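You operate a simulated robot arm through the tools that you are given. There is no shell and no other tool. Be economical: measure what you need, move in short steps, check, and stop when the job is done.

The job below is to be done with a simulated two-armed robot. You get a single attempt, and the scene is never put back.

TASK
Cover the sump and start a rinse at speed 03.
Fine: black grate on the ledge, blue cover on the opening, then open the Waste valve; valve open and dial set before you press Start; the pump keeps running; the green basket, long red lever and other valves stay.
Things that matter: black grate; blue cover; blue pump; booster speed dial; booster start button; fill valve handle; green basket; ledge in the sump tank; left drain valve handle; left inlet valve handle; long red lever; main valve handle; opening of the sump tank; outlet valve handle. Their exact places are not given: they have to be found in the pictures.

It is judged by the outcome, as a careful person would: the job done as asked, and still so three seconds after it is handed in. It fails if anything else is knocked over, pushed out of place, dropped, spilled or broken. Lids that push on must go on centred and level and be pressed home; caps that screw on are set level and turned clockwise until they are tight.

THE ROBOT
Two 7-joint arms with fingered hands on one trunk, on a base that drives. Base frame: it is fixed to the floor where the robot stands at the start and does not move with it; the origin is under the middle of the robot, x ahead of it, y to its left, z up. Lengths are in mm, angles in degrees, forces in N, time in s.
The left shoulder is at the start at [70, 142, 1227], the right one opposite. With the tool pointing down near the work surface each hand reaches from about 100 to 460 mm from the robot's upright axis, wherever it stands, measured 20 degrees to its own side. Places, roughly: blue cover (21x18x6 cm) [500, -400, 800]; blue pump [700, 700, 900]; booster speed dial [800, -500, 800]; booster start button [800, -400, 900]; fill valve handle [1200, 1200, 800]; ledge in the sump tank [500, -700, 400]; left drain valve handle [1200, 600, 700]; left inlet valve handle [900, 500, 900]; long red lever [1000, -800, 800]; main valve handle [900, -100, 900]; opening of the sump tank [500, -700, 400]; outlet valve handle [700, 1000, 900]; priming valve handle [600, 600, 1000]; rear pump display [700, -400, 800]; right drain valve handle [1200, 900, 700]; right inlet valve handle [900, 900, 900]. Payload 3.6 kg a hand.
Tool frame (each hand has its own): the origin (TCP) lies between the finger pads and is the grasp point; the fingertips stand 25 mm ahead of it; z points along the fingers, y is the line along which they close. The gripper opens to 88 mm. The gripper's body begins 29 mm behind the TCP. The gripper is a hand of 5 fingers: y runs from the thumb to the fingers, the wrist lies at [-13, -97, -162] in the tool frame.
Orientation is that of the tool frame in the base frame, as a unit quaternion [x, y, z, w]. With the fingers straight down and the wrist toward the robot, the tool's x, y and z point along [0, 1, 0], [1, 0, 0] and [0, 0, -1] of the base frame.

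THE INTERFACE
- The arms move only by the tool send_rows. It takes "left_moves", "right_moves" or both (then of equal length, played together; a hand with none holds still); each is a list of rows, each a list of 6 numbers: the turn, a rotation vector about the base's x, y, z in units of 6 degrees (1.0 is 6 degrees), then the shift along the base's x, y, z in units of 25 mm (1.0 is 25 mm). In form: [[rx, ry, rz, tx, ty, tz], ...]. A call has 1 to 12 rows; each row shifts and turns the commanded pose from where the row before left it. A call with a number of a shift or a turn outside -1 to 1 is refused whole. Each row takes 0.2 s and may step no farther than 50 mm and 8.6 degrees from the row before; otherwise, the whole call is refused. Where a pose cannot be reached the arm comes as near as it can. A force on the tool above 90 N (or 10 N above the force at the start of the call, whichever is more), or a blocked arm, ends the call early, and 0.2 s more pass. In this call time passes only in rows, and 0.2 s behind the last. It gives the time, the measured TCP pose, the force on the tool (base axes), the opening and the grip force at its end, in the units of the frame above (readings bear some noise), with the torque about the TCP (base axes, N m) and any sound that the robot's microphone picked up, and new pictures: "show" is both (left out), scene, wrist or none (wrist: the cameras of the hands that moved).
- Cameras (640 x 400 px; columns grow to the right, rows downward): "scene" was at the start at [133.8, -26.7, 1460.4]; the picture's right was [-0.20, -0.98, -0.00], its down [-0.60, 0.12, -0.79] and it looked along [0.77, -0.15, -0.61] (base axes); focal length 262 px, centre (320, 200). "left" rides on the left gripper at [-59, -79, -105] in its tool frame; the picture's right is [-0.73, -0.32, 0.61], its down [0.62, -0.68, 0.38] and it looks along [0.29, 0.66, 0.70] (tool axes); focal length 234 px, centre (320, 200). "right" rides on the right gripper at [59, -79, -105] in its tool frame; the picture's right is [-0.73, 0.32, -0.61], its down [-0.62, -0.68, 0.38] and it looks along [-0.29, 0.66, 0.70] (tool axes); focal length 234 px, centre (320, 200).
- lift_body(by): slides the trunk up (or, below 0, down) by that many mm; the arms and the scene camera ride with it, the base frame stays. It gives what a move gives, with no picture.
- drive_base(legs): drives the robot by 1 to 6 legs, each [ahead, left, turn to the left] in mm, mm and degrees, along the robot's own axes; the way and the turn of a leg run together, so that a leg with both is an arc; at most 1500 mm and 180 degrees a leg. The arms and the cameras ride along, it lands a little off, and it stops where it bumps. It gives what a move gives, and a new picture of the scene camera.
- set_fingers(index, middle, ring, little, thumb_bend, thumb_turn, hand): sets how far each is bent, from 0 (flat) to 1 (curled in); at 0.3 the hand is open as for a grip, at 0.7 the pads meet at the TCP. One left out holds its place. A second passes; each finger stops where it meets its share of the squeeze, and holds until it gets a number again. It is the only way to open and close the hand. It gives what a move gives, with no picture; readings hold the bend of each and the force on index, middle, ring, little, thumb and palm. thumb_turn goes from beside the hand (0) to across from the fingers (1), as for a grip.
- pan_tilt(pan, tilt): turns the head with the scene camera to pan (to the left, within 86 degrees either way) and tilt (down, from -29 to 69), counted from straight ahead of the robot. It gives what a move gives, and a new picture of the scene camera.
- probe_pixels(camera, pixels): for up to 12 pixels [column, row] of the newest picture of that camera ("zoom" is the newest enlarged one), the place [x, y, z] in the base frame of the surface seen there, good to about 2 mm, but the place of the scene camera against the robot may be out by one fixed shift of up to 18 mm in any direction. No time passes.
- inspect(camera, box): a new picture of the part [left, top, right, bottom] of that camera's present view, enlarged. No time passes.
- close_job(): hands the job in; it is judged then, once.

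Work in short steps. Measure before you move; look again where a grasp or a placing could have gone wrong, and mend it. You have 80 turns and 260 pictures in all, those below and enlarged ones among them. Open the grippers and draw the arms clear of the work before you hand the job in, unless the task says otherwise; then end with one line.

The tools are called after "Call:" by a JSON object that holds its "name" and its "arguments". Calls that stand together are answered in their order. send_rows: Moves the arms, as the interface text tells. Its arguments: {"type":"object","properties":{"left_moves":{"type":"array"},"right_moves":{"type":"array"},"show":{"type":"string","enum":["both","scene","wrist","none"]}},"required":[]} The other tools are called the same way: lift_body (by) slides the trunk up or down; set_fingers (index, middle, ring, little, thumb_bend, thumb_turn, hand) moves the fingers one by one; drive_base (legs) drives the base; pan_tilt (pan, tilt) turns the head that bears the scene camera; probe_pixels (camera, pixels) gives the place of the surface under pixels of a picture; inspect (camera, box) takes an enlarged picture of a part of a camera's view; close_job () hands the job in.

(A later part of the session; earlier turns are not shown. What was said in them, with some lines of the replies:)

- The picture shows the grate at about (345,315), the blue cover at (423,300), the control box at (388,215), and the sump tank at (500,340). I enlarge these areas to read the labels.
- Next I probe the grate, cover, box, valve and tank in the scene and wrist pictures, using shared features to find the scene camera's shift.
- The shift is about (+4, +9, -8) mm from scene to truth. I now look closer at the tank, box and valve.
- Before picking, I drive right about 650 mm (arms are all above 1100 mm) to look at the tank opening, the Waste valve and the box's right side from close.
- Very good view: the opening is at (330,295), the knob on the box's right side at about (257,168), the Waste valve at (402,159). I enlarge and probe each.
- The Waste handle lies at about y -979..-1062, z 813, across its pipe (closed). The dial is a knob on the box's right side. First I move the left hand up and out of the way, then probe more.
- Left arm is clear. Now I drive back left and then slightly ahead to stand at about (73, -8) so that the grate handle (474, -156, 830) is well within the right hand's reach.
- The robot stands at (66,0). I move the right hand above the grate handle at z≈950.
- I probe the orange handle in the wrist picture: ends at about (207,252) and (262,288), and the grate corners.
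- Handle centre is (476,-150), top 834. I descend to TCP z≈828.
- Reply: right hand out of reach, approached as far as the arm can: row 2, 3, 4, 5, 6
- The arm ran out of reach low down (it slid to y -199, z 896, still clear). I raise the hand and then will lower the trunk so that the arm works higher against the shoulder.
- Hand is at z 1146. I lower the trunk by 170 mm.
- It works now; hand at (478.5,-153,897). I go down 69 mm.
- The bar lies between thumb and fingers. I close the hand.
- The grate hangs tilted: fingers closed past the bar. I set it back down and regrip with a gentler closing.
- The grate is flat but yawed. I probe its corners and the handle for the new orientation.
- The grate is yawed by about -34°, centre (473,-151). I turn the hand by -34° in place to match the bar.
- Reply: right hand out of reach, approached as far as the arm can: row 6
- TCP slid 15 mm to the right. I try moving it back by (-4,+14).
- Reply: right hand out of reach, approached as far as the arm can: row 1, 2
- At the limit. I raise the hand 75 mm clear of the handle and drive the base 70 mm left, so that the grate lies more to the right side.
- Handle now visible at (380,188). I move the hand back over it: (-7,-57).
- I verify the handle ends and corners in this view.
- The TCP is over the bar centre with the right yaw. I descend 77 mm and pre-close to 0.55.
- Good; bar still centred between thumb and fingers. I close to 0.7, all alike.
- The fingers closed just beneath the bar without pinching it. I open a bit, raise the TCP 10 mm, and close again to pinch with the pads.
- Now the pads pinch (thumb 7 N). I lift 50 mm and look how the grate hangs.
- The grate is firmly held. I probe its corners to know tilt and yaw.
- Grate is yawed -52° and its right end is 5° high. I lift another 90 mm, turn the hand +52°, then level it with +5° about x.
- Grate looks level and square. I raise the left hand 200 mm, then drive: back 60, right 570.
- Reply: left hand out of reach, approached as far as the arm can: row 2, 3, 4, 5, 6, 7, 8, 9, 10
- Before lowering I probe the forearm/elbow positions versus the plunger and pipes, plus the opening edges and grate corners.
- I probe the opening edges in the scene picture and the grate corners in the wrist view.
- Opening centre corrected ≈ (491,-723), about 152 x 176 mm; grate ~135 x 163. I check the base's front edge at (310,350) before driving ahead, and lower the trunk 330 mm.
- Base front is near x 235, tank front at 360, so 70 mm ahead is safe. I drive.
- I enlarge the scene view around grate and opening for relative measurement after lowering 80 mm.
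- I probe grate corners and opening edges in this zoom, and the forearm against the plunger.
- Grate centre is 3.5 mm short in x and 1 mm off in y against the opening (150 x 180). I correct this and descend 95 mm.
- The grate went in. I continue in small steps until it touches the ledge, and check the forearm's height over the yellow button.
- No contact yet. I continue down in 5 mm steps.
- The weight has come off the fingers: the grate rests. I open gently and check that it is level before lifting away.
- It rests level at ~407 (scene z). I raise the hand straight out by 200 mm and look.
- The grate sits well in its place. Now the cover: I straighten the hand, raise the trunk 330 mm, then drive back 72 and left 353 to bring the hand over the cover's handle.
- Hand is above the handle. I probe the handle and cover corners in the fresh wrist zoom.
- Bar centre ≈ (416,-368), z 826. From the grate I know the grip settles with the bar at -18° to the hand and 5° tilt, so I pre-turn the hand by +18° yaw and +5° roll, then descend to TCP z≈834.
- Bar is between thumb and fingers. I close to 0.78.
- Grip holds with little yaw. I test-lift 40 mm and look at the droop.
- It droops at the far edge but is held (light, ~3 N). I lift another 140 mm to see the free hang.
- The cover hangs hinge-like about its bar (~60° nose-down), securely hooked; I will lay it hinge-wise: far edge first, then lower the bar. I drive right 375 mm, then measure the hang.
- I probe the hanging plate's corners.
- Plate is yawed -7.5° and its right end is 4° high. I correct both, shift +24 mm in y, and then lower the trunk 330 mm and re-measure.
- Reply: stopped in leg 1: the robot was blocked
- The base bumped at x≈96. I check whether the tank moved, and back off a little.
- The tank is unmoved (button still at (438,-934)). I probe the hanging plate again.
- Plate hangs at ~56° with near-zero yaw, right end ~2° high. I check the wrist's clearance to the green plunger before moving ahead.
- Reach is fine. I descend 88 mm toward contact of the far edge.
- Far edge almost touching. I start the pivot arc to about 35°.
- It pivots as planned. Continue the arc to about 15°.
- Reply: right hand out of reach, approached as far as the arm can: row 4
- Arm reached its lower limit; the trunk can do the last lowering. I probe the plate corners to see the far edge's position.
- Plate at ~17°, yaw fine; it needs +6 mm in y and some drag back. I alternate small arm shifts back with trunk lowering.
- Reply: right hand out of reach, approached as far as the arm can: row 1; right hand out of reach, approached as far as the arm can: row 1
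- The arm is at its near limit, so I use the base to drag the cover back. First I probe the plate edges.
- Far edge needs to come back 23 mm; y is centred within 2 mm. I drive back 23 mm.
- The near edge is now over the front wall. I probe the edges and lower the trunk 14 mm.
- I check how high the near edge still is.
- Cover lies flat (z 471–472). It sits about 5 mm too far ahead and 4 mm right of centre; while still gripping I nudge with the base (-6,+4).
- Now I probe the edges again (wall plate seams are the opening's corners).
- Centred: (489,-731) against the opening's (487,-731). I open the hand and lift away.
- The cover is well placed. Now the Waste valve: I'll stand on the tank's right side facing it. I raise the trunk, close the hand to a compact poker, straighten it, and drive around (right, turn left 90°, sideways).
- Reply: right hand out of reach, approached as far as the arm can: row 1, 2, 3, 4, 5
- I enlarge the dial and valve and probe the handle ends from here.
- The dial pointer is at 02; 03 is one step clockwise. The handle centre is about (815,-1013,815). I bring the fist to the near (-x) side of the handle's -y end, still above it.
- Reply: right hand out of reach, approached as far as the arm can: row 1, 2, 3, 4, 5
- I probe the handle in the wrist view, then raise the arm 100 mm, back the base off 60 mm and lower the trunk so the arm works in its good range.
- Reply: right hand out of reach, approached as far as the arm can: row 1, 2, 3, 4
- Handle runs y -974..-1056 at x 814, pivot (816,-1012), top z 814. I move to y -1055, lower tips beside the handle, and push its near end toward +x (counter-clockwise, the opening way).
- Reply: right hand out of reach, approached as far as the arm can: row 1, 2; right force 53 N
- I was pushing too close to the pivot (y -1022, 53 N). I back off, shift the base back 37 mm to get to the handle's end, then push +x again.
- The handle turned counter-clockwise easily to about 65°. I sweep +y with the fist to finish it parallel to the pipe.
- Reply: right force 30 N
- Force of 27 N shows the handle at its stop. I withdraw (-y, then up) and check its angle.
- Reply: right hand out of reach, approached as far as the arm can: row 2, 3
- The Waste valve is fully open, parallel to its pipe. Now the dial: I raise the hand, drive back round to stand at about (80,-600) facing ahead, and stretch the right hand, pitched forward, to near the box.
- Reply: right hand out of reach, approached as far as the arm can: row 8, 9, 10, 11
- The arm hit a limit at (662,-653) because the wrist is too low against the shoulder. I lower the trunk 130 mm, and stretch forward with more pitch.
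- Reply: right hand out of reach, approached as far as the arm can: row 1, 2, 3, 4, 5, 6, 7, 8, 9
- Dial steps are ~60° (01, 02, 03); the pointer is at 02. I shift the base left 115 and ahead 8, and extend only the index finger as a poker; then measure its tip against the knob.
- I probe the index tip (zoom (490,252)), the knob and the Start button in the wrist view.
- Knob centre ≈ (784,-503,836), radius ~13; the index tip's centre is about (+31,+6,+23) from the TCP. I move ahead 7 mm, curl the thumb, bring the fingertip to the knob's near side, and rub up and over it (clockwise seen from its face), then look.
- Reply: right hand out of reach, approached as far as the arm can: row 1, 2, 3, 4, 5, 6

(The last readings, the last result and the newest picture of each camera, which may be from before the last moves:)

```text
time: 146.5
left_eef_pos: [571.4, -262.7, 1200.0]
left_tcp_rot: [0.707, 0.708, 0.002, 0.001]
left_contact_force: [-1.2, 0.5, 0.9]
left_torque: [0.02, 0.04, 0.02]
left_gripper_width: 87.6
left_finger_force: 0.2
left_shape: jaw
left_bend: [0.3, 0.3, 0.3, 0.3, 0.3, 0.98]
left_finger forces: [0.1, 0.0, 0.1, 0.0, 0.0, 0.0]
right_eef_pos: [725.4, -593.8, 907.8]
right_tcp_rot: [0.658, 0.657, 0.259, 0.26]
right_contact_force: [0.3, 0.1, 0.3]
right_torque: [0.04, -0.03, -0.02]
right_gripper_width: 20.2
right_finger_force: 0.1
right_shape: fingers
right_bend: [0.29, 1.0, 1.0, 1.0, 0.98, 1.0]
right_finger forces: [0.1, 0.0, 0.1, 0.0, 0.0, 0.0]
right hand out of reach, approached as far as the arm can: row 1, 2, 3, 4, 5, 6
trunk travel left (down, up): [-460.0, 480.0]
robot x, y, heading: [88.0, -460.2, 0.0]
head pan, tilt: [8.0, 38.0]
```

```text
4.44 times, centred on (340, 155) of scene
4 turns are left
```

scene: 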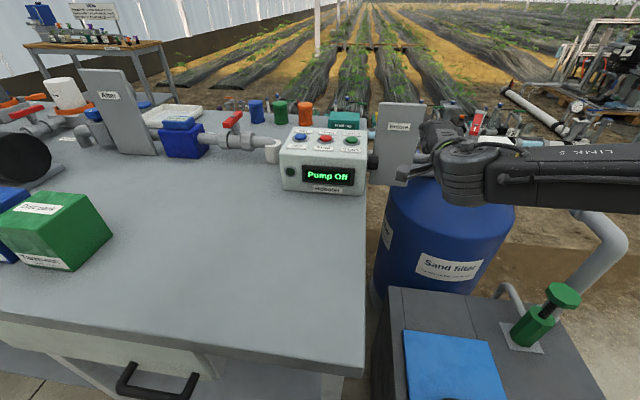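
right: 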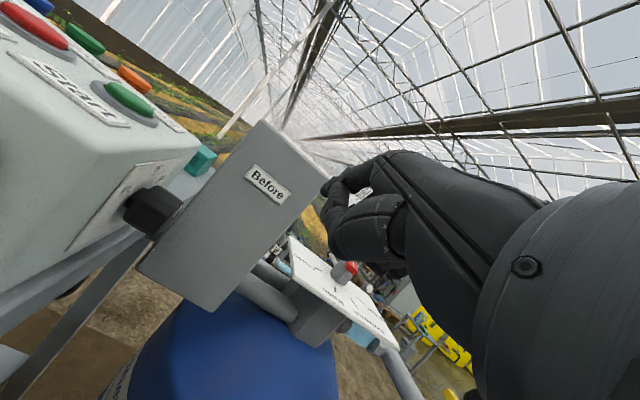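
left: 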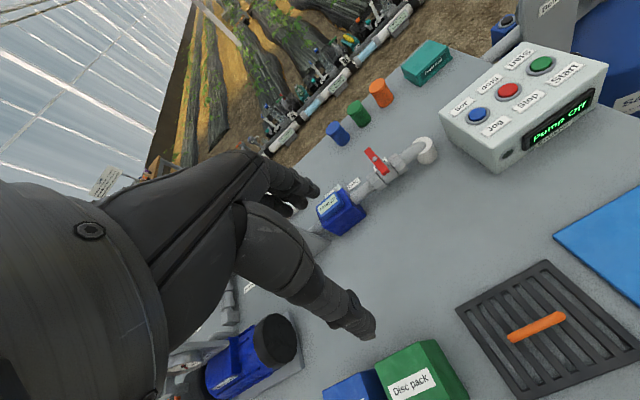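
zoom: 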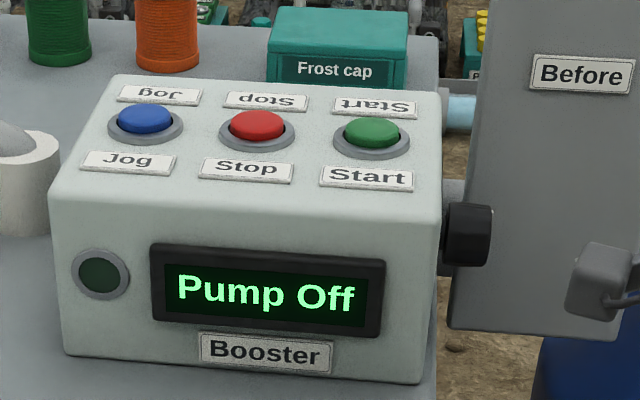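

The arm could not follow low and inward, so I use trunk and base instead: retract a bit, trunk down 109, base left 78, press the fingertip forward on the knob's near side, then raise the trunk 28 mm to roll the knob clockwise.

Call:
{"name": "send_rows", "arguments": {"right_moves": [[0, 0, 0, -0.4, 0, 0]], "show": "none"}}

Call:
{"name": "lift_body", "arguments": {"by": -109}}

Call:
{"name": "drive_base", "arguments": {"legs": [[0, 78, 0]]}}

Call:
{"name": "send_rows", "arguments": {"right_moves": [[0, 0, 0, 0.4, 0, 0], [0, 0, 0, 0.3, 0, 0], [0, 0, 0, 0.25, 0, 0]], "show": "wrist"}}

Call:
{"name": "lift_body", "arguments": {"by": 28}}

Call:
{"name": "inspect", "arguments": {"camera": "right", "box": [100, 80, 400, 300]}}

Call:
{"name": "inspect", "arguments": {"camera": "scene", "box": [250, 40, 450, 180]}}

```text
time: 146.9
left_eef_pos: [571.7, -262.4, 1200.3]
left_tcp_rot: [0.707, 0.708, 0.001, 0.002]
left_contact_force: [0.9, 0.3, -0.1]
left_torque: [0.01, -0.04, 0.02]
left_gripper_width: 87.7
left_finger_force: 0.1
left_shape: jaw
left_bend: [0.3, 0.3, 0.3, 0.3, 0.3, 0.98]
left_finger forces: [0.0, 0.0, 0.1, 0.0, 0.1, 0.0]
right_eef_pos: [716.7, -594.0, 908.2]
right_tcp_rot: [0.658, 0.658, 0.26, 0.26]
right_contact_force: [-0.4, -0.7, 0.3]
right_torque: [0.01, 0.03, -0.02]
right_gripper_width: 20.3
right_finger_force: 0.0
right_shape: fingers
right_bend: [0.29, 1.0, 1.0, 1.0, 0.98, 1.0]
right_finger forces: [0.0, 0.1, 0.0, 0.1, 0.0, 0.0]
trunk travel left (down, up): [-460.0, 480.0]
robot x, y, heading: [88.2, -464.0, 0.2]
head pan, tilt: [8.0, 38.0]
```

```text
time: 148.3
left_eef_pos: [572.6, -262.1, 1090.5]
left_tcp_rot: [0.706, 0.708, 0.001, 0.002]
left_contact_force: [-0.4, -0.1, 0.5]
left_torque: [-0.03, 0.03, -0.01]
left_gripper_width: 87.7
left_finger_force: 0.0
left_shape: jaw
left_bend: [0.3, 0.3, 0.3, 0.3, 0.3, 0.98]
left_finger forces: [0.0, 0.0, 0.0, 0.0, 0.1, 0.0]
right_eef_pos: [716.8, -594.1, 797.5]
right_tcp_rot: [0.658, 0.658, 0.259, 0.259]
right_contact_force: [-0.9, 0.4, -0.4]
right_torque: [-0.02, -0.03, 0.0]
right_gripper_width: 20.1
right_finger_force: 0.1
right_shape: fingers
right_bend: [0.29, 1.0, 1.0, 1.0, 0.98, 1.0]
right_finger forces: [0.0, 0.0, 0.1, 0.0, 0.0, 0.1]
trunk travel left (down, up): [-351.0, 589.0]
robot x, y, heading: [87.8, -465.0, 0.2]
head pan, tilt: [8.0, 38.0]
```

```text
time: 149.4
left_eef_pos: [572.5, -183.1, 1089.8]
left_tcp_rot: [0.707, 0.708, 0.001, 0.002]
left_contact_force: [0.4, -1.0, -0.1]
left_torque: [0.0, 0.0, -0.01]
left_gripper_width: 87.6
left_finger_force: 0.0
left_shape: jaw
left_bend: [0.3, 0.3, 0.3, 0.3, 0.3, 0.98]
left_finger forces: [0.0, 0.0, 0.0, 0.1, 0.0, 0.0]
right_eef_pos: [717.1, -514.5, 798.7]
right_tcp_rot: [0.658, 0.657, 0.26, 0.261]
right_contact_force: [0.2, -0.1, 0.1]
right_torque: [0.02, 0.01, -0.01]
right_gripper_width: 20.0
right_finger_force: 0.0
right_shape: fingers
right_bend: [0.29, 1.0, 1.0, 1.0, 0.98, 1.0]
right_finger forces: [0.0, 0.1, 0.0, 0.0, 0.0, 0.0]
trunk travel left (down, up): [-351.0, 589.0]
robot x, y, heading: [90.5, -386.9, -0.2]
head pan, tilt: [8.0, 38.0]
```

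scene: 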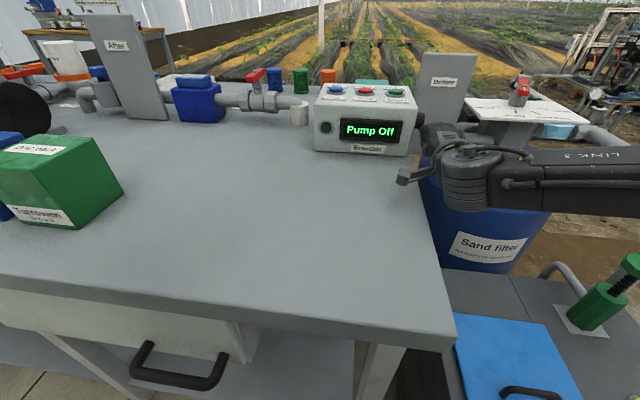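

```text
time: 150.2
left_eef_pos: [571.4, -184.6, 1090.2]
left_tcp_rot: [0.707, 0.707, 0.001, 0.0]
left_contact_force: [-0.1, 1.4, -0.9]
left_torque: [0.0, -0.01, -0.02]
left_gripper_width: 87.8
left_finger_force: 0.1
left_shape: jaw
left_bend: [0.3, 0.3, 0.3, 0.3, 0.3, 0.98]
left_finger forces: [0.0, 0.1, 0.1, 0.0, 0.1, 0.1]
right_eef_pos: [739.3, -516.6, 795.6]
right_tcp_rot: [0.658, 0.658, 0.258, 0.258]
right_contact_force: [-12.3, -0.7, -12.4]
right_torque: [-0.06, 0.18, 0.07]
right_gripper_width: 16.0
right_finger_force: 14.3
right_shape: fingers
right_bend: [0.4, 1.0, 1.0, 1.0, 0.97, 1.0]
right_finger forces: [27.7, 0.0, 0.0, 0.0, 0.0, 0.0]
trunk travel left (down, up): [-351.0, 589.0]
robot x, y, heading: [87.9, -388.7, -0.3]
head pan, tilt: [8.0, 38.0]
```

right: 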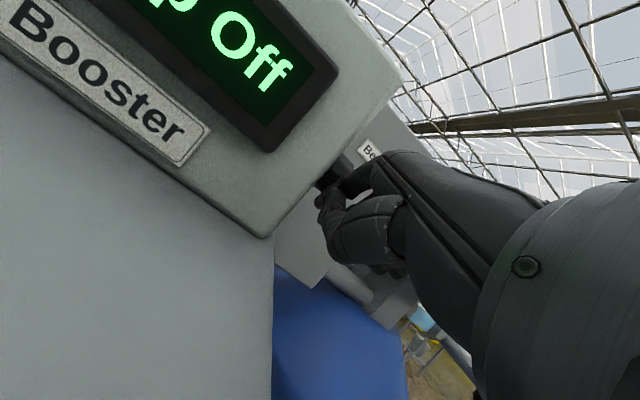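

```text
time: 150.9
left_eef_pos: [567.5, -184.6, 1121.4]
left_tcp_rot: [0.707, 0.707, 0.002, 0.002]
left_contact_force: [0.5, 0.7, 0.2]
left_torque: [0.0, 0.02, -0.02]
left_gripper_width: 87.5
left_finger_force: 0.0
left_shape: jaw
left_bend: [0.3, 0.3, 0.3, 0.3, 0.3, 0.98]
left_finger forces: [0.0, 0.1, 0.1, 0.0, 0.0, 0.1]
right_eef_pos: [738.6, -515.8, 831.8]
right_tcp_rot: [0.656, 0.657, 0.264, 0.262]
right_contact_force: [-21.5, -1.1, 3.8]
right_torque: [0.04, -0.13, 0.14]
right_gripper_width: 8.6
right_finger_force: 10.2
right_shape: fingers
right_bend: [0.75, 1.0, 1.0, 1.0, 0.97, 1.0]
right_finger forces: [21.4, 0.1, 0.1, 0.0, 0.0, 0.1]
trunk travel left (down, up): [-379.0, 561.0]
robot x, y, heading: [91.4, -385.0, -0.2]
head pan, tilt: [8.0, 38.0]
```

```text
1.82 times, centred on (250, 190) of right
```

zoom: 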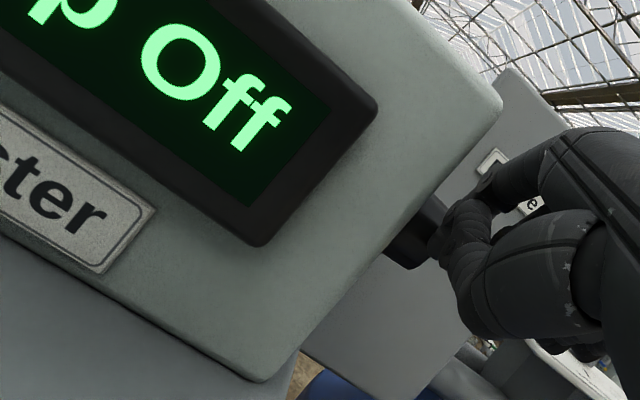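

```text
2.86 times, centred on (350, 110) of scene
3 turns are left
```

zoom: 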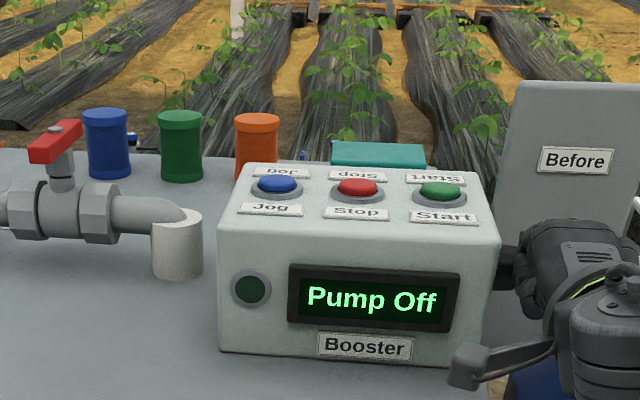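

Contact was made (27 N) and the fingertip rode up the knob. I finish the stroke (+30), move away to the earlier viewing pose, and read the pointer.

Call:
{"name": "lift_body", "arguments": {"by": 30}}

Call:
{"name": "drive_base", "arguments": {"legs": [[-8, -84, 0]]}}

Call:
{"name": "lift_body", "arguments": {"by": 46}}

Call:
{"name": "set_fingers", "arguments": {"hand": "right", "index": 0.3}}

Call:
{"name": "inspect", "arguments": {"camera": "right", "box": [100, 110, 260, 230]}}

Call:
{"name": "inspect", "arguments": {"camera": "right", "box": [0, 0, 640, 400]}}

Call:
{"name": "inspect", "arguments": {"camera": "scene", "box": [250, 60, 450, 200]}}

```text
time: 151.7
left_eef_pos: [572.2, -184.2, 1148.1]
left_tcp_rot: [0.706, 0.708, 0.001, 0.002]
left_contact_force: [0.5, 0.0, -0.1]
left_torque: [-0.03, -0.02, 0.0]
left_gripper_width: 87.8
left_finger_force: 0.1
left_shape: jaw
left_bend: [0.3, 0.3, 0.3, 0.3, 0.3, 0.98]
left_finger forces: [0.1, 0.0, 0.0, 0.0, 0.0, 0.1]
right_eef_pos: [740.7, -516.2, 857.1]
right_tcp_rot: [0.659, 0.657, 0.259, 0.26]
right_contact_force: [-1.2, -0.2, -0.1]
right_torque: [-0.06, -0.02, -0.01]
right_gripper_width: 20.1
right_finger_force: 0.0
right_shape: fingers
right_bend: [0.29, 1.0, 1.0, 1.0, 0.98, 1.0]
right_finger forces: [0.0, 0.1, 0.1, 0.0, 0.0, 0.0]
trunk travel left (down, up): [-409.0, 531.0]
robot x, y, heading: [87.0, -384.8, 0.1]
head pan, tilt: [8.0, 38.0]
```

```text
time: 152.7
left_eef_pos: [564.0, -271.2, 1148.6]
left_tcp_rot: [0.707, 0.707, 0.002, 0.002]
left_contact_force: [0.2, 0.2, 0.2]
left_torque: [0.0, -0.01, 0.01]
left_gripper_width: 87.7
left_finger_force: 0.1
left_shape: jaw
left_bend: [0.3, 0.3, 0.3, 0.3, 0.3, 0.98]
left_finger forces: [0.0, 0.0, 0.0, 0.0, 0.0, 0.0]
right_eef_pos: [732.3, -600.9, 855.5]
right_tcp_rot: [0.658, 0.657, 0.26, 0.26]
right_contact_force: [-0.4, 0.2, -0.6]
right_torque: [-0.02, -0.02, 0.03]
right_gripper_width: 20.4
right_finger_force: 0.1
right_shape: fingers
right_bend: [0.29, 1.0, 1.0, 1.0, 0.98, 1.0]
right_finger forces: [0.1, 0.1, 0.0, 0.1, 0.0, 0.1]
trunk travel left (down, up): [-409.0, 531.0]
robot x, y, heading: [81.9, -469.3, -0.2]
head pan, tilt: [8.0, 38.0]
```

scene: 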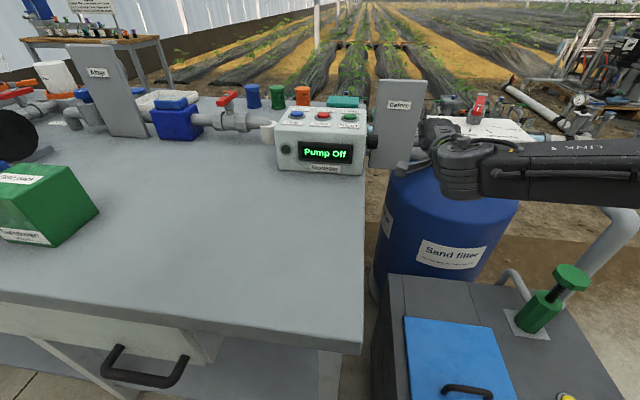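

```text
time: 153.6
left_eef_pos: [563.9, -268.9, 1194.8]
left_tcp_rot: [0.707, 0.707, 0.001, 0.0]
left_contact_force: [0.5, 0.0, -0.4]
left_torque: [-0.04, 0.03, 0.03]
left_gripper_width: 87.5
left_finger_force: 0.0
left_shape: jaw
left_bend: [0.3, 0.3, 0.3, 0.3, 0.3, 0.98]
left_finger forces: [0.0, 0.1, 0.0, 0.1, 0.0, 0.0]
right_eef_pos: [732.9, -600.7, 902.2]
right_tcp_rot: [0.658, 0.657, 0.259, 0.26]
right_contact_force: [0.4, -0.3, 0.7]
right_torque: [-0.01, 0.02, 0.01]
right_gripper_width: 20.1
right_finger_force: 0.1
right_shape: fingers
right_bend: [0.29, 1.0, 1.0, 1.0, 0.98, 1.0]
right_finger forces: [0.0, 0.0, 0.0, 0.0, 0.1, 0.1]
trunk travel left (down, up): [-455.0, 485.0]
robot x, y, heading: [79.2, -464.7, -0.1]
head pan, tilt: [8.0, 38.0]
```

```text
time: 154.6
left_eef_pos: [562.8, -269.3, 1194.2]
left_tcp_rot: [0.707, 0.707, 0.002, 0.001]
left_contact_force: [-1.0, 0.2, 0.1]
left_torque: [0.01, -0.01, 0.0]
left_gripper_width: 87.6
left_finger_force: 0.0
left_shape: jaw
left_bend: [0.3, 0.3, 0.3, 0.3, 0.3, 0.98]
left_finger forces: [0.1, 0.0, 0.0, 0.0, 0.0, 0.0]
right_eef_pos: [733.1, -599.9, 902.4]
right_tcp_rot: [0.658, 0.657, 0.26, 0.26]
right_contact_force: [0.0, 1.0, 0.1]
right_torque: [-0.01, 0.0, -0.01]
right_gripper_width: 20.3
right_finger_force: 0.1
right_shape: fingers
right_bend: [0.29, 1.0, 1.0, 1.0, 0.98, 1.0]
right_finger forces: [0.1, 0.0, 0.1, 0.0, 0.1, 0.1]
trunk travel left (down, up): [-455.0, 485.0]
robot x, y, heading: [80.7, -473.0, 0.2]
head pan, tilt: [8.0, 38.0]
```

```text
3.33 times, centred on (180, 170) of right
```

zoom: 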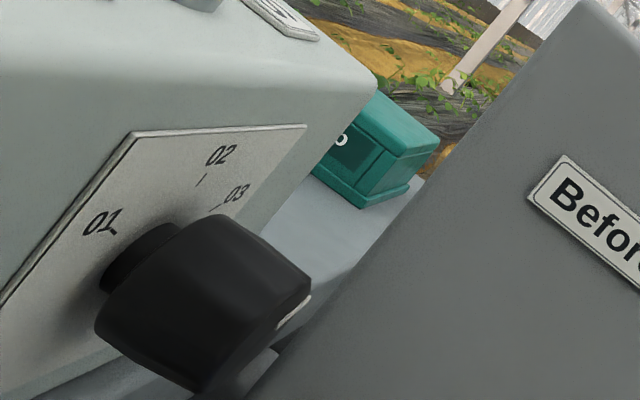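

```text
1.00 times, centred on (320, 200) of right (not enlarged: the box is as wide or as high as the picture)
```

zoom: 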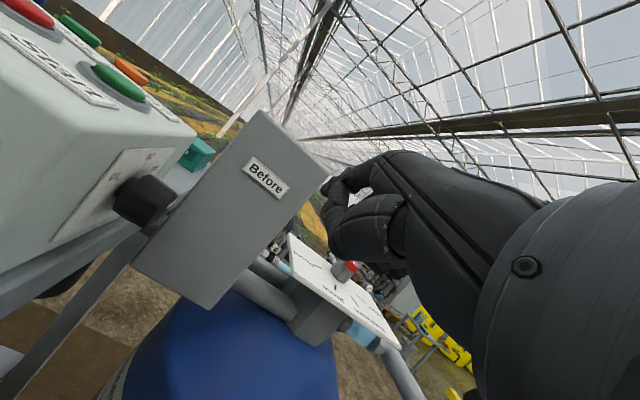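

```text
2.86 times, centred on (350, 130) of scene
2 turns are left
```

zoom: 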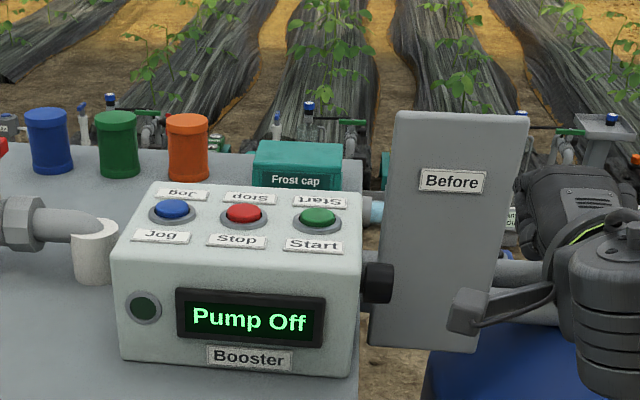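

The pointer has turned toward 03 but may not be fully there; 03 is the last mark, so I repeat the same stroke. Then, with the hand above the box, I put the index tip over Start (782,-444,890) and press by lowering the trunk, and look at the display.

Call:
{"name": "drive_base", "arguments": {"legs": [[-15, 0, 0]]}}

Call:
{"name": "lift_body", "arguments": {"by": -105}}

Call:
{"name": "drive_base", "arguments": {"legs": [[0, 85, 0], [21, 0, 0]]}}

Call:
{"name": "lift_body", "arguments": {"by": 30}}

Call:
{"name": "lift_body", "arguments": {"by": 115}}

Call:
{"name": "inspect", "arguments": {"camera": "right", "box": [100, 110, 400, 300]}}

Call:
{"name": "drive_base", "arguments": {"legs": [[0, 67, 0], [7, 0, 0]]}}

Call:
{"name": "lift_body", "arguments": {"by": -70}}

Call:
{"name": "inspect", "arguments": {"camera": "right", "box": [0, 0, 640, 400]}}

Call:
{"name": "lift_body", "arguments": {"by": 70}}

Call:
{"name": "inspect", "arguments": {"camera": "scene", "box": [250, 40, 490, 200]}}

Call:
{"name": "inspect", "arguments": {"camera": "right", "box": [0, 0, 640, 400]}}

```text
time: 155.4
left_eef_pos: [548.2, -269.0, 1195.1]
left_tcp_rot: [0.707, 0.707, 0.002, 0.002]
left_contact_force: [-0.6, -0.3, 0.6]
left_torque: [-0.03, 0.03, 0.01]
left_gripper_width: 87.7
left_finger_force: 0.1
left_shape: jaw
left_bend: [0.3, 0.3, 0.3, 0.3, 0.3, 0.98]
left_finger forces: [0.0, 0.1, 0.0, 0.1, 0.0, 0.0]
right_eef_pos: [718.3, -601.0, 900.1]
right_tcp_rot: [0.658, 0.657, 0.26, 0.26]
right_contact_force: [0.7, 0.5, 0.3]
right_torque: [0.01, 0.02, -0.01]
right_gripper_width: 20.2
right_finger_force: 0.1
right_shape: fingers
right_bend: [0.29, 1.0, 1.0, 1.0, 0.98, 1.0]
right_finger forces: [0.1, 0.0, 0.1, 0.0, 0.0, 0.0]
trunk travel left (down, up): [-455.0, 485.0]
robot x, y, heading: [64.5, -466.3, -0.0]
head pan, tilt: [8.0, 38.0]
```

scene: 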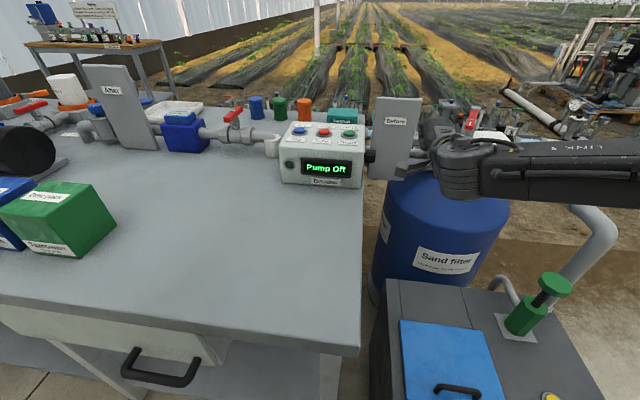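

```text
time: 156.8
left_eef_pos: [548.6, -268.5, 1089.4]
left_tcp_rot: [0.707, 0.707, 0.001, 0.001]
left_contact_force: [-0.1, -0.7, -0.2]
left_torque: [-0.01, -0.01, -0.01]
left_gripper_width: 88.0
left_finger_force: 0.0
left_shape: jaw
left_bend: [0.3, 0.3, 0.3, 0.3, 0.3, 0.98]
left_finger forces: [0.1, 0.1, 0.0, 0.1, 0.0, 0.1]
right_eef_pos: [717.8, -599.7, 797.4]
right_tcp_rot: [0.658, 0.657, 0.259, 0.26]
right_contact_force: [-0.3, -0.4, -0.2]
right_torque: [0.0, 0.01, 0.04]
right_gripper_width: 20.5
right_finger_force: 0.0
right_shape: fingers
right_bend: [0.29, 1.0, 1.0, 1.0, 0.98, 1.0]
right_finger forces: [0.0, 0.1, 0.0, 0.0, 0.1, 0.0]
trunk travel left (down, up): [-350.0, 590.0]
robot x, y, heading: [66.7, -470.5, 0.1]
head pan, tilt: [8.0, 38.0]
```

```text
time: 158.2
left_eef_pos: [569.8, -184.2, 1089.2]
left_tcp_rot: [0.707, 0.707, 0.002, 0.002]
left_contact_force: [-0.4, 0.1, -0.2]
left_torque: [0.0, 0.0, 0.03]
left_gripper_width: 87.5
left_finger_force: 0.1
left_shape: jaw
left_bend: [0.3, 0.3, 0.3, 0.3, 0.3, 0.98]
left_finger forces: [0.1, 0.1, 0.1, 0.0, 0.0, 0.0]
right_eef_pos: [737.8, -514.0, 796.0]
right_tcp_rot: [0.659, 0.657, 0.259, 0.259]
right_contact_force: [-10.7, -1.0, -8.3]
right_torque: [-0.03, 0.02, 0.02]
right_gripper_width: 16.9
right_finger_force: 10.8
right_shape: fingers
right_bend: [0.38, 1.0, 1.0, 1.0, 0.97, 1.0]
right_finger forces: [21.7, 0.0, 0.1, 0.0, 0.1, 0.0]
trunk travel left (down, up): [-350.0, 590.0]
robot x, y, heading: [84.6, -382.9, -0.0]
head pan, tilt: [8.0, 38.0]
```

scene: 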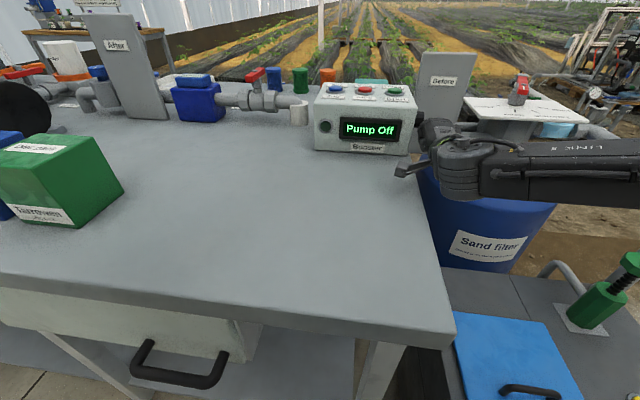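

```text
time: 159.0
left_eef_pos: [565.7, -184.8, 1120.8]
left_tcp_rot: [0.707, 0.707, 0.001, 0.003]
left_contact_force: [-0.4, 0.7, 0.0]
left_torque: [-0.04, -0.02, -0.01]
left_gripper_width: 87.5
left_finger_force: 0.2
left_shape: jaw
left_bend: [0.3, 0.3, 0.3, 0.3, 0.3, 0.98]
left_finger forces: [0.1, 0.0, 0.0, 0.0, 0.1, 0.0]
right_eef_pos: [736.5, -515.2, 831.0]
right_tcp_rot: [0.658, 0.656, 0.262, 0.262]
right_contact_force: [-19.6, -1.7, 2.9]
right_torque: [-0.01, -0.16, 0.11]
right_gripper_width: 9.9
right_finger_force: 9.5
right_shape: fingers
right_bend: [0.74, 1.0, 1.0, 1.0, 0.97, 1.0]
right_finger forces: [19.6, 0.0, 0.1, 0.0, 0.0, 0.1]
trunk travel left (down, up): [-380.0, 560.0]
robot x, y, heading: [84.3, -387.5, 0.0]
head pan, tilt: [8.0, 38.0]
```

```text
time: 160.4
left_eef_pos: [570.2, -183.7, 1234.5]
left_tcp_rot: [0.707, 0.707, 0.001, 0.001]
left_contact_force: [0.7, 0.0, 0.3]
left_torque: [0.01, -0.02, 0.01]
left_gripper_width: 87.9
left_finger_force: 0.1
left_shape: jaw
left_bend: [0.3, 0.3, 0.3, 0.3, 0.3, 0.98]
left_finger forces: [0.0, 0.0, 0.0, 0.0, 0.0, 0.0]
right_eef_pos: [737.5, -515.0, 941.0]
right_tcp_rot: [0.659, 0.657, 0.259, 0.259]
right_contact_force: [-0.8, -0.1, -0.3]
right_torque: [-0.04, -0.01, -0.01]
right_gripper_width: 20.2
right_finger_force: 0.0
right_shape: fingers
right_bend: [0.29, 1.0, 1.0, 1.0, 0.98, 1.0]
right_finger forces: [0.0, 0.1, 0.0, 0.0, 0.0, 0.0]
trunk travel left (down, up): [-495.0, 445.0]
robot x, y, heading: [87.1, -383.2, 0.0]
head pan, tilt: [8.0, 38.0]
```

```text
2.11 times, centred on (250, 205) of right
```

zoom: 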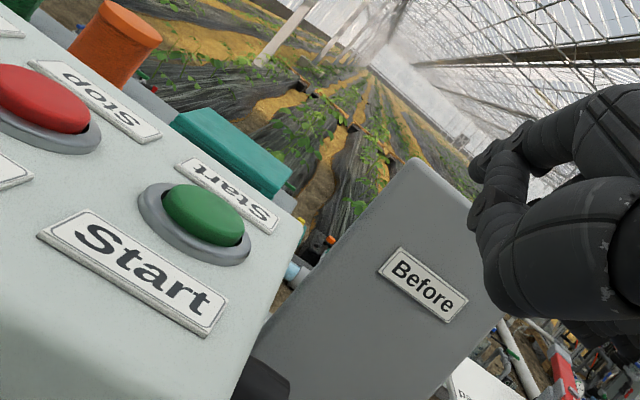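

```text
time: 161.8
left_eef_pos: [574.9, -118.0, 1236.2]
left_tcp_rot: [0.707, 0.707, 0.002, 0.001]
left_contact_force: [-0.1, -0.2, -0.8]
left_torque: [-0.02, -0.01, -0.03]
left_gripper_width: 87.8
left_finger_force: 0.1
left_shape: jaw
left_bend: [0.3, 0.3, 0.3, 0.3, 0.3, 0.98]
left_finger forces: [0.0, 0.1, 0.0, 0.0, 0.0, 0.0]
right_eef_pos: [744.1, -448.0, 941.0]
right_tcp_rot: [0.658, 0.657, 0.26, 0.259]
right_contact_force: [0.0, -0.2, -0.2]
right_torque: [0.03, -0.01, 0.03]
right_gripper_width: 20.3
right_finger_force: 0.0
right_shape: fingers
right_bend: [0.29, 1.0, 1.0, 1.0, 0.98, 1.0]
right_finger forces: [0.1, 0.1, 0.0, 0.0, 0.1, 0.1]
trunk travel left (down, up): [-495.0, 445.0]
robot x, y, heading: [96.9, -316.1, -0.1]
head pan, tilt: [8.0, 38.0]
```

scene: 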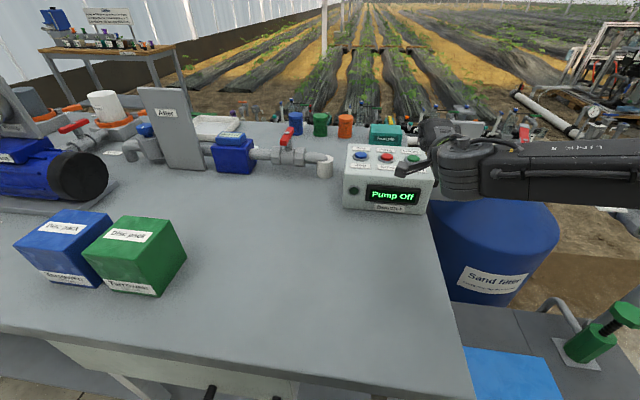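

```text
time: 162.8
left_eef_pos: [573.8, -115.9, 1166.4]
left_tcp_rot: [0.707, 0.707, 0.002, 0.003]
left_contact_force: [-0.3, -0.9, 0.5]
left_torque: [-0.03, 0.01, 0.01]
left_gripper_width: 87.8
left_finger_force: 0.0
left_shape: jaw
left_bend: [0.3, 0.3, 0.3, 0.3, 0.3, 0.98]
left_finger forces: [0.0, 0.1, 0.0, 0.0, 0.0, 0.0]
right_eef_pos: [744.1, -448.5, 876.0]
right_tcp_rot: [0.657, 0.656, 0.262, 0.262]
right_contact_force: [6.1, -0.8, 28.6]
right_torque: [0.1, 0.78, 0.0]
right_gripper_width: 20.5
right_finger_force: 15.3
right_shape: fingers
right_bend: [0.27, 1.0, 1.0, 1.0, 0.97, 1.0]
right_finger forces: [0.0, 1.6, 0.0, 0.0, 29.9, 0.0]
trunk travel left (down, up): [-425.0, 515.0]
robot x, y, heading: [91.8, -314.8, 0.1]
head pan, tilt: [8.0, 38.0]
```

```text
1.00 times, centred on (320, 200) of right (not enlarged: the box is as wide or as high as the picture)
```

zoom: 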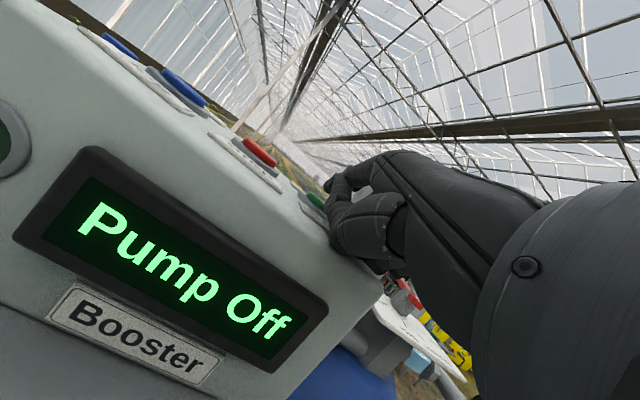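

```text
time: 163.9
left_eef_pos: [576.5, -116.5, 1236.5]
left_tcp_rot: [0.707, 0.708, 0.001, 0.001]
left_contact_force: [0.6, 0.1, 0.0]
left_torque: [0.04, -0.01, 0.03]
left_gripper_width: 87.6
left_finger_force: 0.1
left_shape: jaw
left_bend: [0.3, 0.3, 0.3, 0.3, 0.3, 0.98]
left_finger forces: [0.1, 0.0, 0.1, 0.0, 0.0, 0.1]
right_eef_pos: [744.9, -447.4, 940.9]
right_tcp_rot: [0.658, 0.658, 0.259, 0.259]
right_contact_force: [0.2, 0.4, 0.0]
right_torque: [0.01, 0.03, -0.02]
right_gripper_width: 20.4
right_finger_force: 0.1
right_shape: fingers
right_bend: [0.29, 1.0, 1.0, 1.0, 0.98, 1.0]
right_finger forces: [0.0, 0.0, 0.1, 0.1, 0.0, 0.0]
trunk travel left (down, up): [-495.0, 445.0]
robot x, y, heading: [91.9, -317.1, -0.3]
head pan, tilt: [8.0, 38.0]
```

```text
2.50 times, centred on (370, 120) of scene
```

zoom: 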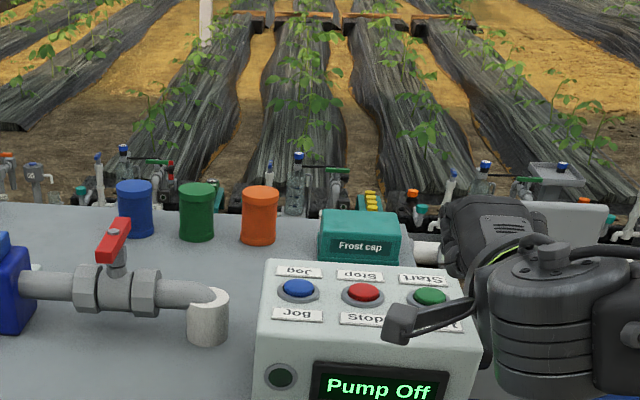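

```text
1.00 times, centred on (320, 200) of right (not enlarged: the box is as wide or as high as the picture)
1 turns are left
```

zoom: 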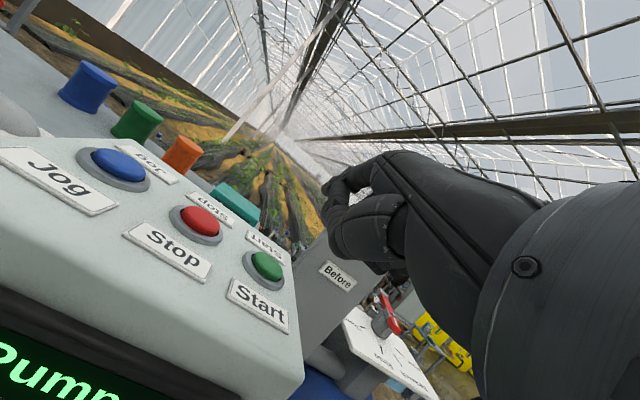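

The display still reads "Pump Off": at the press, the curled thumb (30 N) met the box before the index tip did. In this last turn I bend the index lower so its tip leads, press Start (twice with slight variation), then raise, withdraw, open the hand and hand in.

Call:
{"name": "set_fingers", "arguments": {"hand": "right", "index": 0.5}}

Call:
{"name": "drive_base", "arguments": {"legs": [[6, 0, 0]]}}

Call:
{"name": "lift_body", "arguments": {"by": -63}}

Call:
{"name": "lift_body", "arguments": {"by": 63}}

Call:
{"name": "set_fingers", "arguments": {"hand": "right", "index": 0.6}}

Call:
{"name": "lift_body", "arguments": {"by": -61}}

Call:
{"name": "lift_body", "arguments": {"by": 150}}

Call:
{"name": "drive_base", "arguments": {"legs": [[-200, 0, 0]]}}

Call:
{"name": "set_fingers", "arguments": {"hand": "right", "index": 0.3, "middle": 0.3, "ring": 0.3, "little": 0.3, "thumb_bend": 0.3}}

Call:
{"name": "close_job", "arguments": {}}

```text
time: 164.9
left_eef_pos: [576.0, -116.6, 1235.2]
left_tcp_rot: [0.708, 0.707, 0.001, 0.001]
left_contact_force: [-1.0, 0.1, 0.2]
left_torque: [-0.01, 0.0, 0.0]
left_gripper_width: 87.8
left_finger_force: 0.0
left_shape: jaw
left_bend: [0.3, 0.3, 0.3, 0.3, 0.3, 0.98]
left_finger forces: [0.0, 0.1, 0.0, 0.0, 0.0, 0.1]
right_eef_pos: [745.2, -447.9, 940.9]
right_tcp_rot: [0.658, 0.658, 0.259, 0.259]
right_contact_force: [-0.5, -0.3, 0.3]
right_torque: [0.01, 0.02, -0.01]
right_gripper_width: 16.1
right_finger_force: 0.1
right_shape: fingers
right_bend: [0.38, 1.0, 1.0, 1.0, 0.98, 1.0]
right_finger forces: [0.0, 0.1, 0.0, 0.1, 0.0, 0.0]
trunk travel left (down, up): [-495.0, 445.0]
robot x, y, heading: [93.2, -315.6, -0.1]
head pan, tilt: [8.0, 38.0]
```

```text
time: 165.7
left_eef_pos: [582.3, -116.3, 1235.1]
left_tcp_rot: [0.707, 0.707, 0.001, 0.002]
left_contact_force: [-0.7, 0.1, -0.9]
left_torque: [-0.06, -0.04, 0.02]
left_gripper_width: 87.8
left_finger_force: 0.1
left_shape: jaw
left_bend: [0.3, 0.3, 0.3, 0.3, 0.3, 0.98]
left_finger forces: [0.0, 0.0, 0.1, 0.1, 0.0, 0.0]
right_eef_pos: [751.2, -446.8, 941.5]
right_tcp_rot: [0.658, 0.658, 0.26, 0.26]
right_contact_force: [-0.6, -0.1, -0.6]
right_torque: [0.0, 0.0, -0.01]
right_gripper_width: 16.2
right_finger_force: 0.1
right_shape: fingers
right_bend: [0.38, 1.0, 1.0, 1.0, 0.98, 1.0]
right_finger forces: [0.0, 0.1, 0.1, 0.0, 0.0, 0.0]
trunk travel left (down, up): [-495.0, 445.0]
robot x, y, heading: [99.2, -320.2, -0.2]
head pan, tilt: [8.0, 38.0]
```

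scene: 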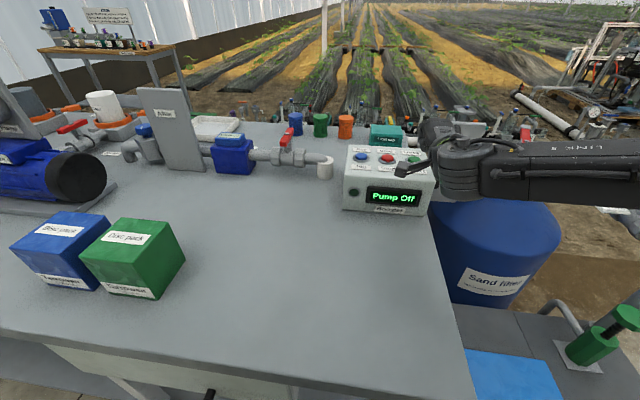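

```text
time: 166.7
left_eef_pos: [580.5, -116.3, 1172.2]
left_tcp_rot: [0.707, 0.707, 0.001, 0.002]
left_contact_force: [0.5, 0.9, -0.7]
left_torque: [-0.01, -0.01, -0.02]
left_gripper_width: 87.8
left_finger_force: 0.1
left_shape: jaw
left_bend: [0.3, 0.3, 0.3, 0.3, 0.3, 0.98]
left_finger forces: [0.1, 0.0, 0.0, 0.0, 0.0, 0.1]
right_eef_pos: [750.0, -447.0, 881.4]
right_tcp_rot: [0.658, 0.657, 0.26, 0.261]
right_contact_force: [1.4, 0.5, 9.2]
right_torque: [0.05, 0.14, -0.03]
right_gripper_width: 16.3
right_finger_force: 4.0
right_shape: fingers
right_bend: [0.38, 1.0, 1.0, 1.0, 0.97, 1.0]
right_finger forces: [1.6, 0.0, 0.0, 0.1, 7.5, 0.0]
trunk travel left (down, up): [-432.0, 508.0]
robot x, y, heading: [96.9, -317.0, -0.1]
head pan, tilt: [8.0, 38.0]
heard: click
```

```text
time: 167.7
left_eef_pos: [582.4, -116.0, 1234.8]
left_tcp_rot: [0.707, 0.707, 0.001, 0.002]
left_contact_force: [0.0, -0.6, -0.1]
left_torque: [-0.03, 0.02, 0.04]
left_gripper_width: 87.6
left_finger_force: 0.0
left_shape: jaw
left_bend: [0.3, 0.3, 0.3, 0.3, 0.3, 0.98]
left_finger forces: [0.0, 0.0, 0.0, 0.0, 0.0, 0.0]
right_eef_pos: [750.8, -447.5, 942.0]
right_tcp_rot: [0.658, 0.658, 0.26, 0.259]
right_contact_force: [-0.3, 0.5, 0.2]
right_torque: [-0.01, -0.04, 0.01]
right_gripper_width: 16.0
right_finger_force: 0.0
right_shape: fingers
right_bend: [0.39, 1.0, 1.0, 1.0, 0.97, 1.0]
right_finger forces: [0.1, 0.0, 0.0, 0.0, 0.1, 0.0]
trunk travel left (down, up): [-495.0, 445.0]
robot x, y, heading: [98.4, -318.6, -0.3]
head pan, tilt: [8.0, 38.0]
```

```text
time: 168.7
left_eef_pos: [581.9, -116.1, 1234.3]
left_tcp_rot: [0.708, 0.706, 0.002, 0.001]
left_contact_force: [-0.1, 0.3, 0.9]
left_torque: [0.0, -0.01, 0.0]
left_gripper_width: 87.7
left_finger_force: 0.1
left_shape: jaw
left_bend: [0.3, 0.3, 0.3, 0.3, 0.3, 0.98]
left_finger forces: [0.0, 0.0, 0.0, 0.1, 0.1, 0.1]
right_eef_pos: [751.6, -447.6, 941.5]
right_tcp_rot: [0.658, 0.658, 0.259, 0.259]
right_contact_force: [-0.3, -0.9, 0.4]
right_torque: [-0.04, 0.0, -0.02]
right_gripper_width: 14.1
right_finger_force: 0.0
right_shape: fingers
right_bend: [0.43, 1.0, 1.0, 1.0, 0.97, 1.0]
right_finger forces: [0.0, 0.1, 0.0, 0.0, 0.0, 0.0]
trunk travel left (down, up): [-495.0, 445.0]
robot x, y, heading: [97.2, -315.8, 0.0]
head pan, tilt: [8.0, 38.0]
```

```text
time: 169.7
left_eef_pos: [581.7, -116.3, 1174.1]
left_tcp_rot: [0.707, 0.707, 0.002, 0.001]
left_contact_force: [-0.5, -0.5, 0.1]
left_torque: [0.0, -0.02, -0.01]
left_gripper_width: 87.6
left_finger_force: 0.1
left_shape: jaw
left_bend: [0.3, 0.3, 0.3, 0.3, 0.3, 0.98]
left_finger forces: [0.1, 0.0, 0.1, 0.0, 0.0, 0.0]
right_eef_pos: [750.3, -448.6, 881.9]
right_tcp_rot: [0.658, 0.658, 0.26, 0.26]
right_contact_force: [0.2, -1.1, 4.2]
right_torque: [0.01, -0.12, 0.02]
right_gripper_width: 14.5
right_finger_force: 3.3
right_shape: fingers
right_bend: [0.42, 1.0, 1.0, 1.0, 0.97, 1.0]
right_finger forces: [4.7, 0.1, 0.0, 0.0, 1.0, 0.1]
trunk travel left (down, up): [-434.0, 506.0]
robot x, y, heading: [97.7, -321.6, 0.1]
head pan, tilt: [8.0, 38.0]
heard: click
```

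```text
time: 171.4
left_eef_pos: [582.9, -117.1, 1323.8]
left_tcp_rot: [0.707, 0.707, 0.001, 0.001]
left_contact_force: [-1.0, -0.2, -0.1]
left_torque: [0.0, 0.03, 0.02]
left_gripper_width: 87.7
left_finger_force: 0.1
left_shape: jaw
left_bend: [0.3, 0.3, 0.3, 0.3, 0.3, 0.98]
left_finger forces: [0.1, 0.0, 0.0, 0.0, 0.0, 0.0]
right_eef_pos: [749.8, -448.1, 1031.2]
right_tcp_rot: [0.658, 0.657, 0.259, 0.26]
right_contact_force: [0.5, 0.4, 0.5]
right_torque: [0.01, -0.01, -0.01]
right_gripper_width: 14.0
right_finger_force: 0.0
right_shape: fingers
right_bend: [0.43, 1.0, 1.0, 1.0, 0.97, 1.0]
right_finger forces: [0.0, 0.0, 0.1, 0.0, 0.0, 0.1]
trunk travel left (down, up): [-584.0, 356.0]
robot x, y, heading: [99.8, -318.1, -0.0]
head pan, tilt: [8.0, 38.0]
```

```text
time: 173.1
left_eef_pos: [383.1, -117.7, 1324.4]
left_tcp_rot: [0.708, 0.706, 0.001, 0.0]
left_contact_force: [-0.8, 0.2, 0.1]
left_torque: [0.0, -0.01, -0.03]
left_gripper_width: 87.8
left_finger_force: 0.1
left_shape: jaw
left_bend: [0.3, 0.3, 0.3, 0.3, 0.3, 0.98]
left_finger forces: [0.0, 0.0, 0.0, 0.0, 0.1, 0.1]
right_eef_pos: [549.7, -448.9, 1030.0]
right_tcp_rot: [0.659, 0.657, 0.259, 0.259]
right_contact_force: [0.1, -1.0, 0.7]
right_torque: [0.03, -0.01, 0.03]
right_gripper_width: 14.0
right_finger_force: 0.2
right_shape: fingers
right_bend: [0.43, 1.0, 1.0, 1.0, 0.97, 1.0]
right_finger forces: [0.0, 0.0, 0.1, 0.0, 0.0, 0.0]
trunk travel left (down, up): [-584.0, 356.0]
robot x, y, heading: [-103.5, -317.0, -0.3]
head pan, tilt: [8.0, 38.0]
```

scene: 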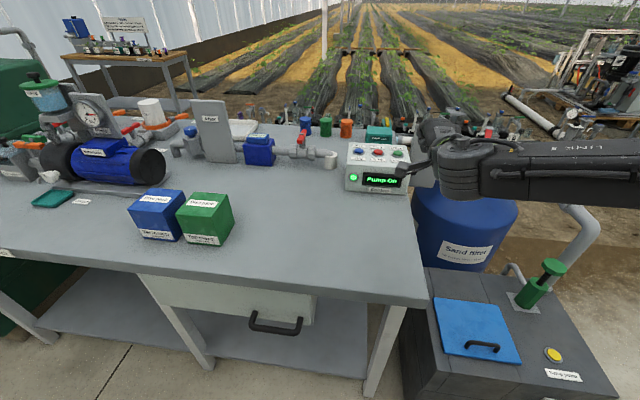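

```text
time: 174.1
left_eef_pos: [382.6, -119.0, 1323.8]
left_tcp_rot: [0.709, 0.705, 0.001, 0.001]
left_contact_force: [-0.1, -0.8, -0.2]
left_torque: [-0.02, -0.01, 0.02]
left_gripper_width: 87.8
left_finger_force: 0.1
left_shape: jaw
left_bend: [0.3, 0.3, 0.3, 0.3, 0.3, 0.98]
left_finger forces: [0.0, 0.0, 0.0, 0.1, 0.0, 0.0]
right_eef_pos: [550.8, -451.0, 1030.6]
right_tcp_rot: [0.659, 0.657, 0.259, 0.26]
right_contact_force: [0.3, -1.1, 1.6]
right_torque: [0.01, 0.0, -0.01]
right_gripper_width: 84.4
right_finger_force: 0.1
right_shape: fingers
right_bend: [0.3, 0.3, 0.3, 0.3, 0.3, 0.98]
right_finger forces: [0.0, 0.0, 0.0, 0.1, 0.1, 0.0]
trunk travel left (down, up): [-584.0, 356.0]
robot x, y, heading: [-103.0, -319.6, -0.1]
head pan, tilt: [8.0, 38.0]
```

```text
The job is handed in.
```

The job is handed in with one point unconfirmed: I turned the speed dial toward 03 in two strokes but never saw the pointer on 03. The grate is on the ledge, the blue cover is centred on the opening, the Waste valve is open, and after I pressed Start (twice) the display reads "Pump On".
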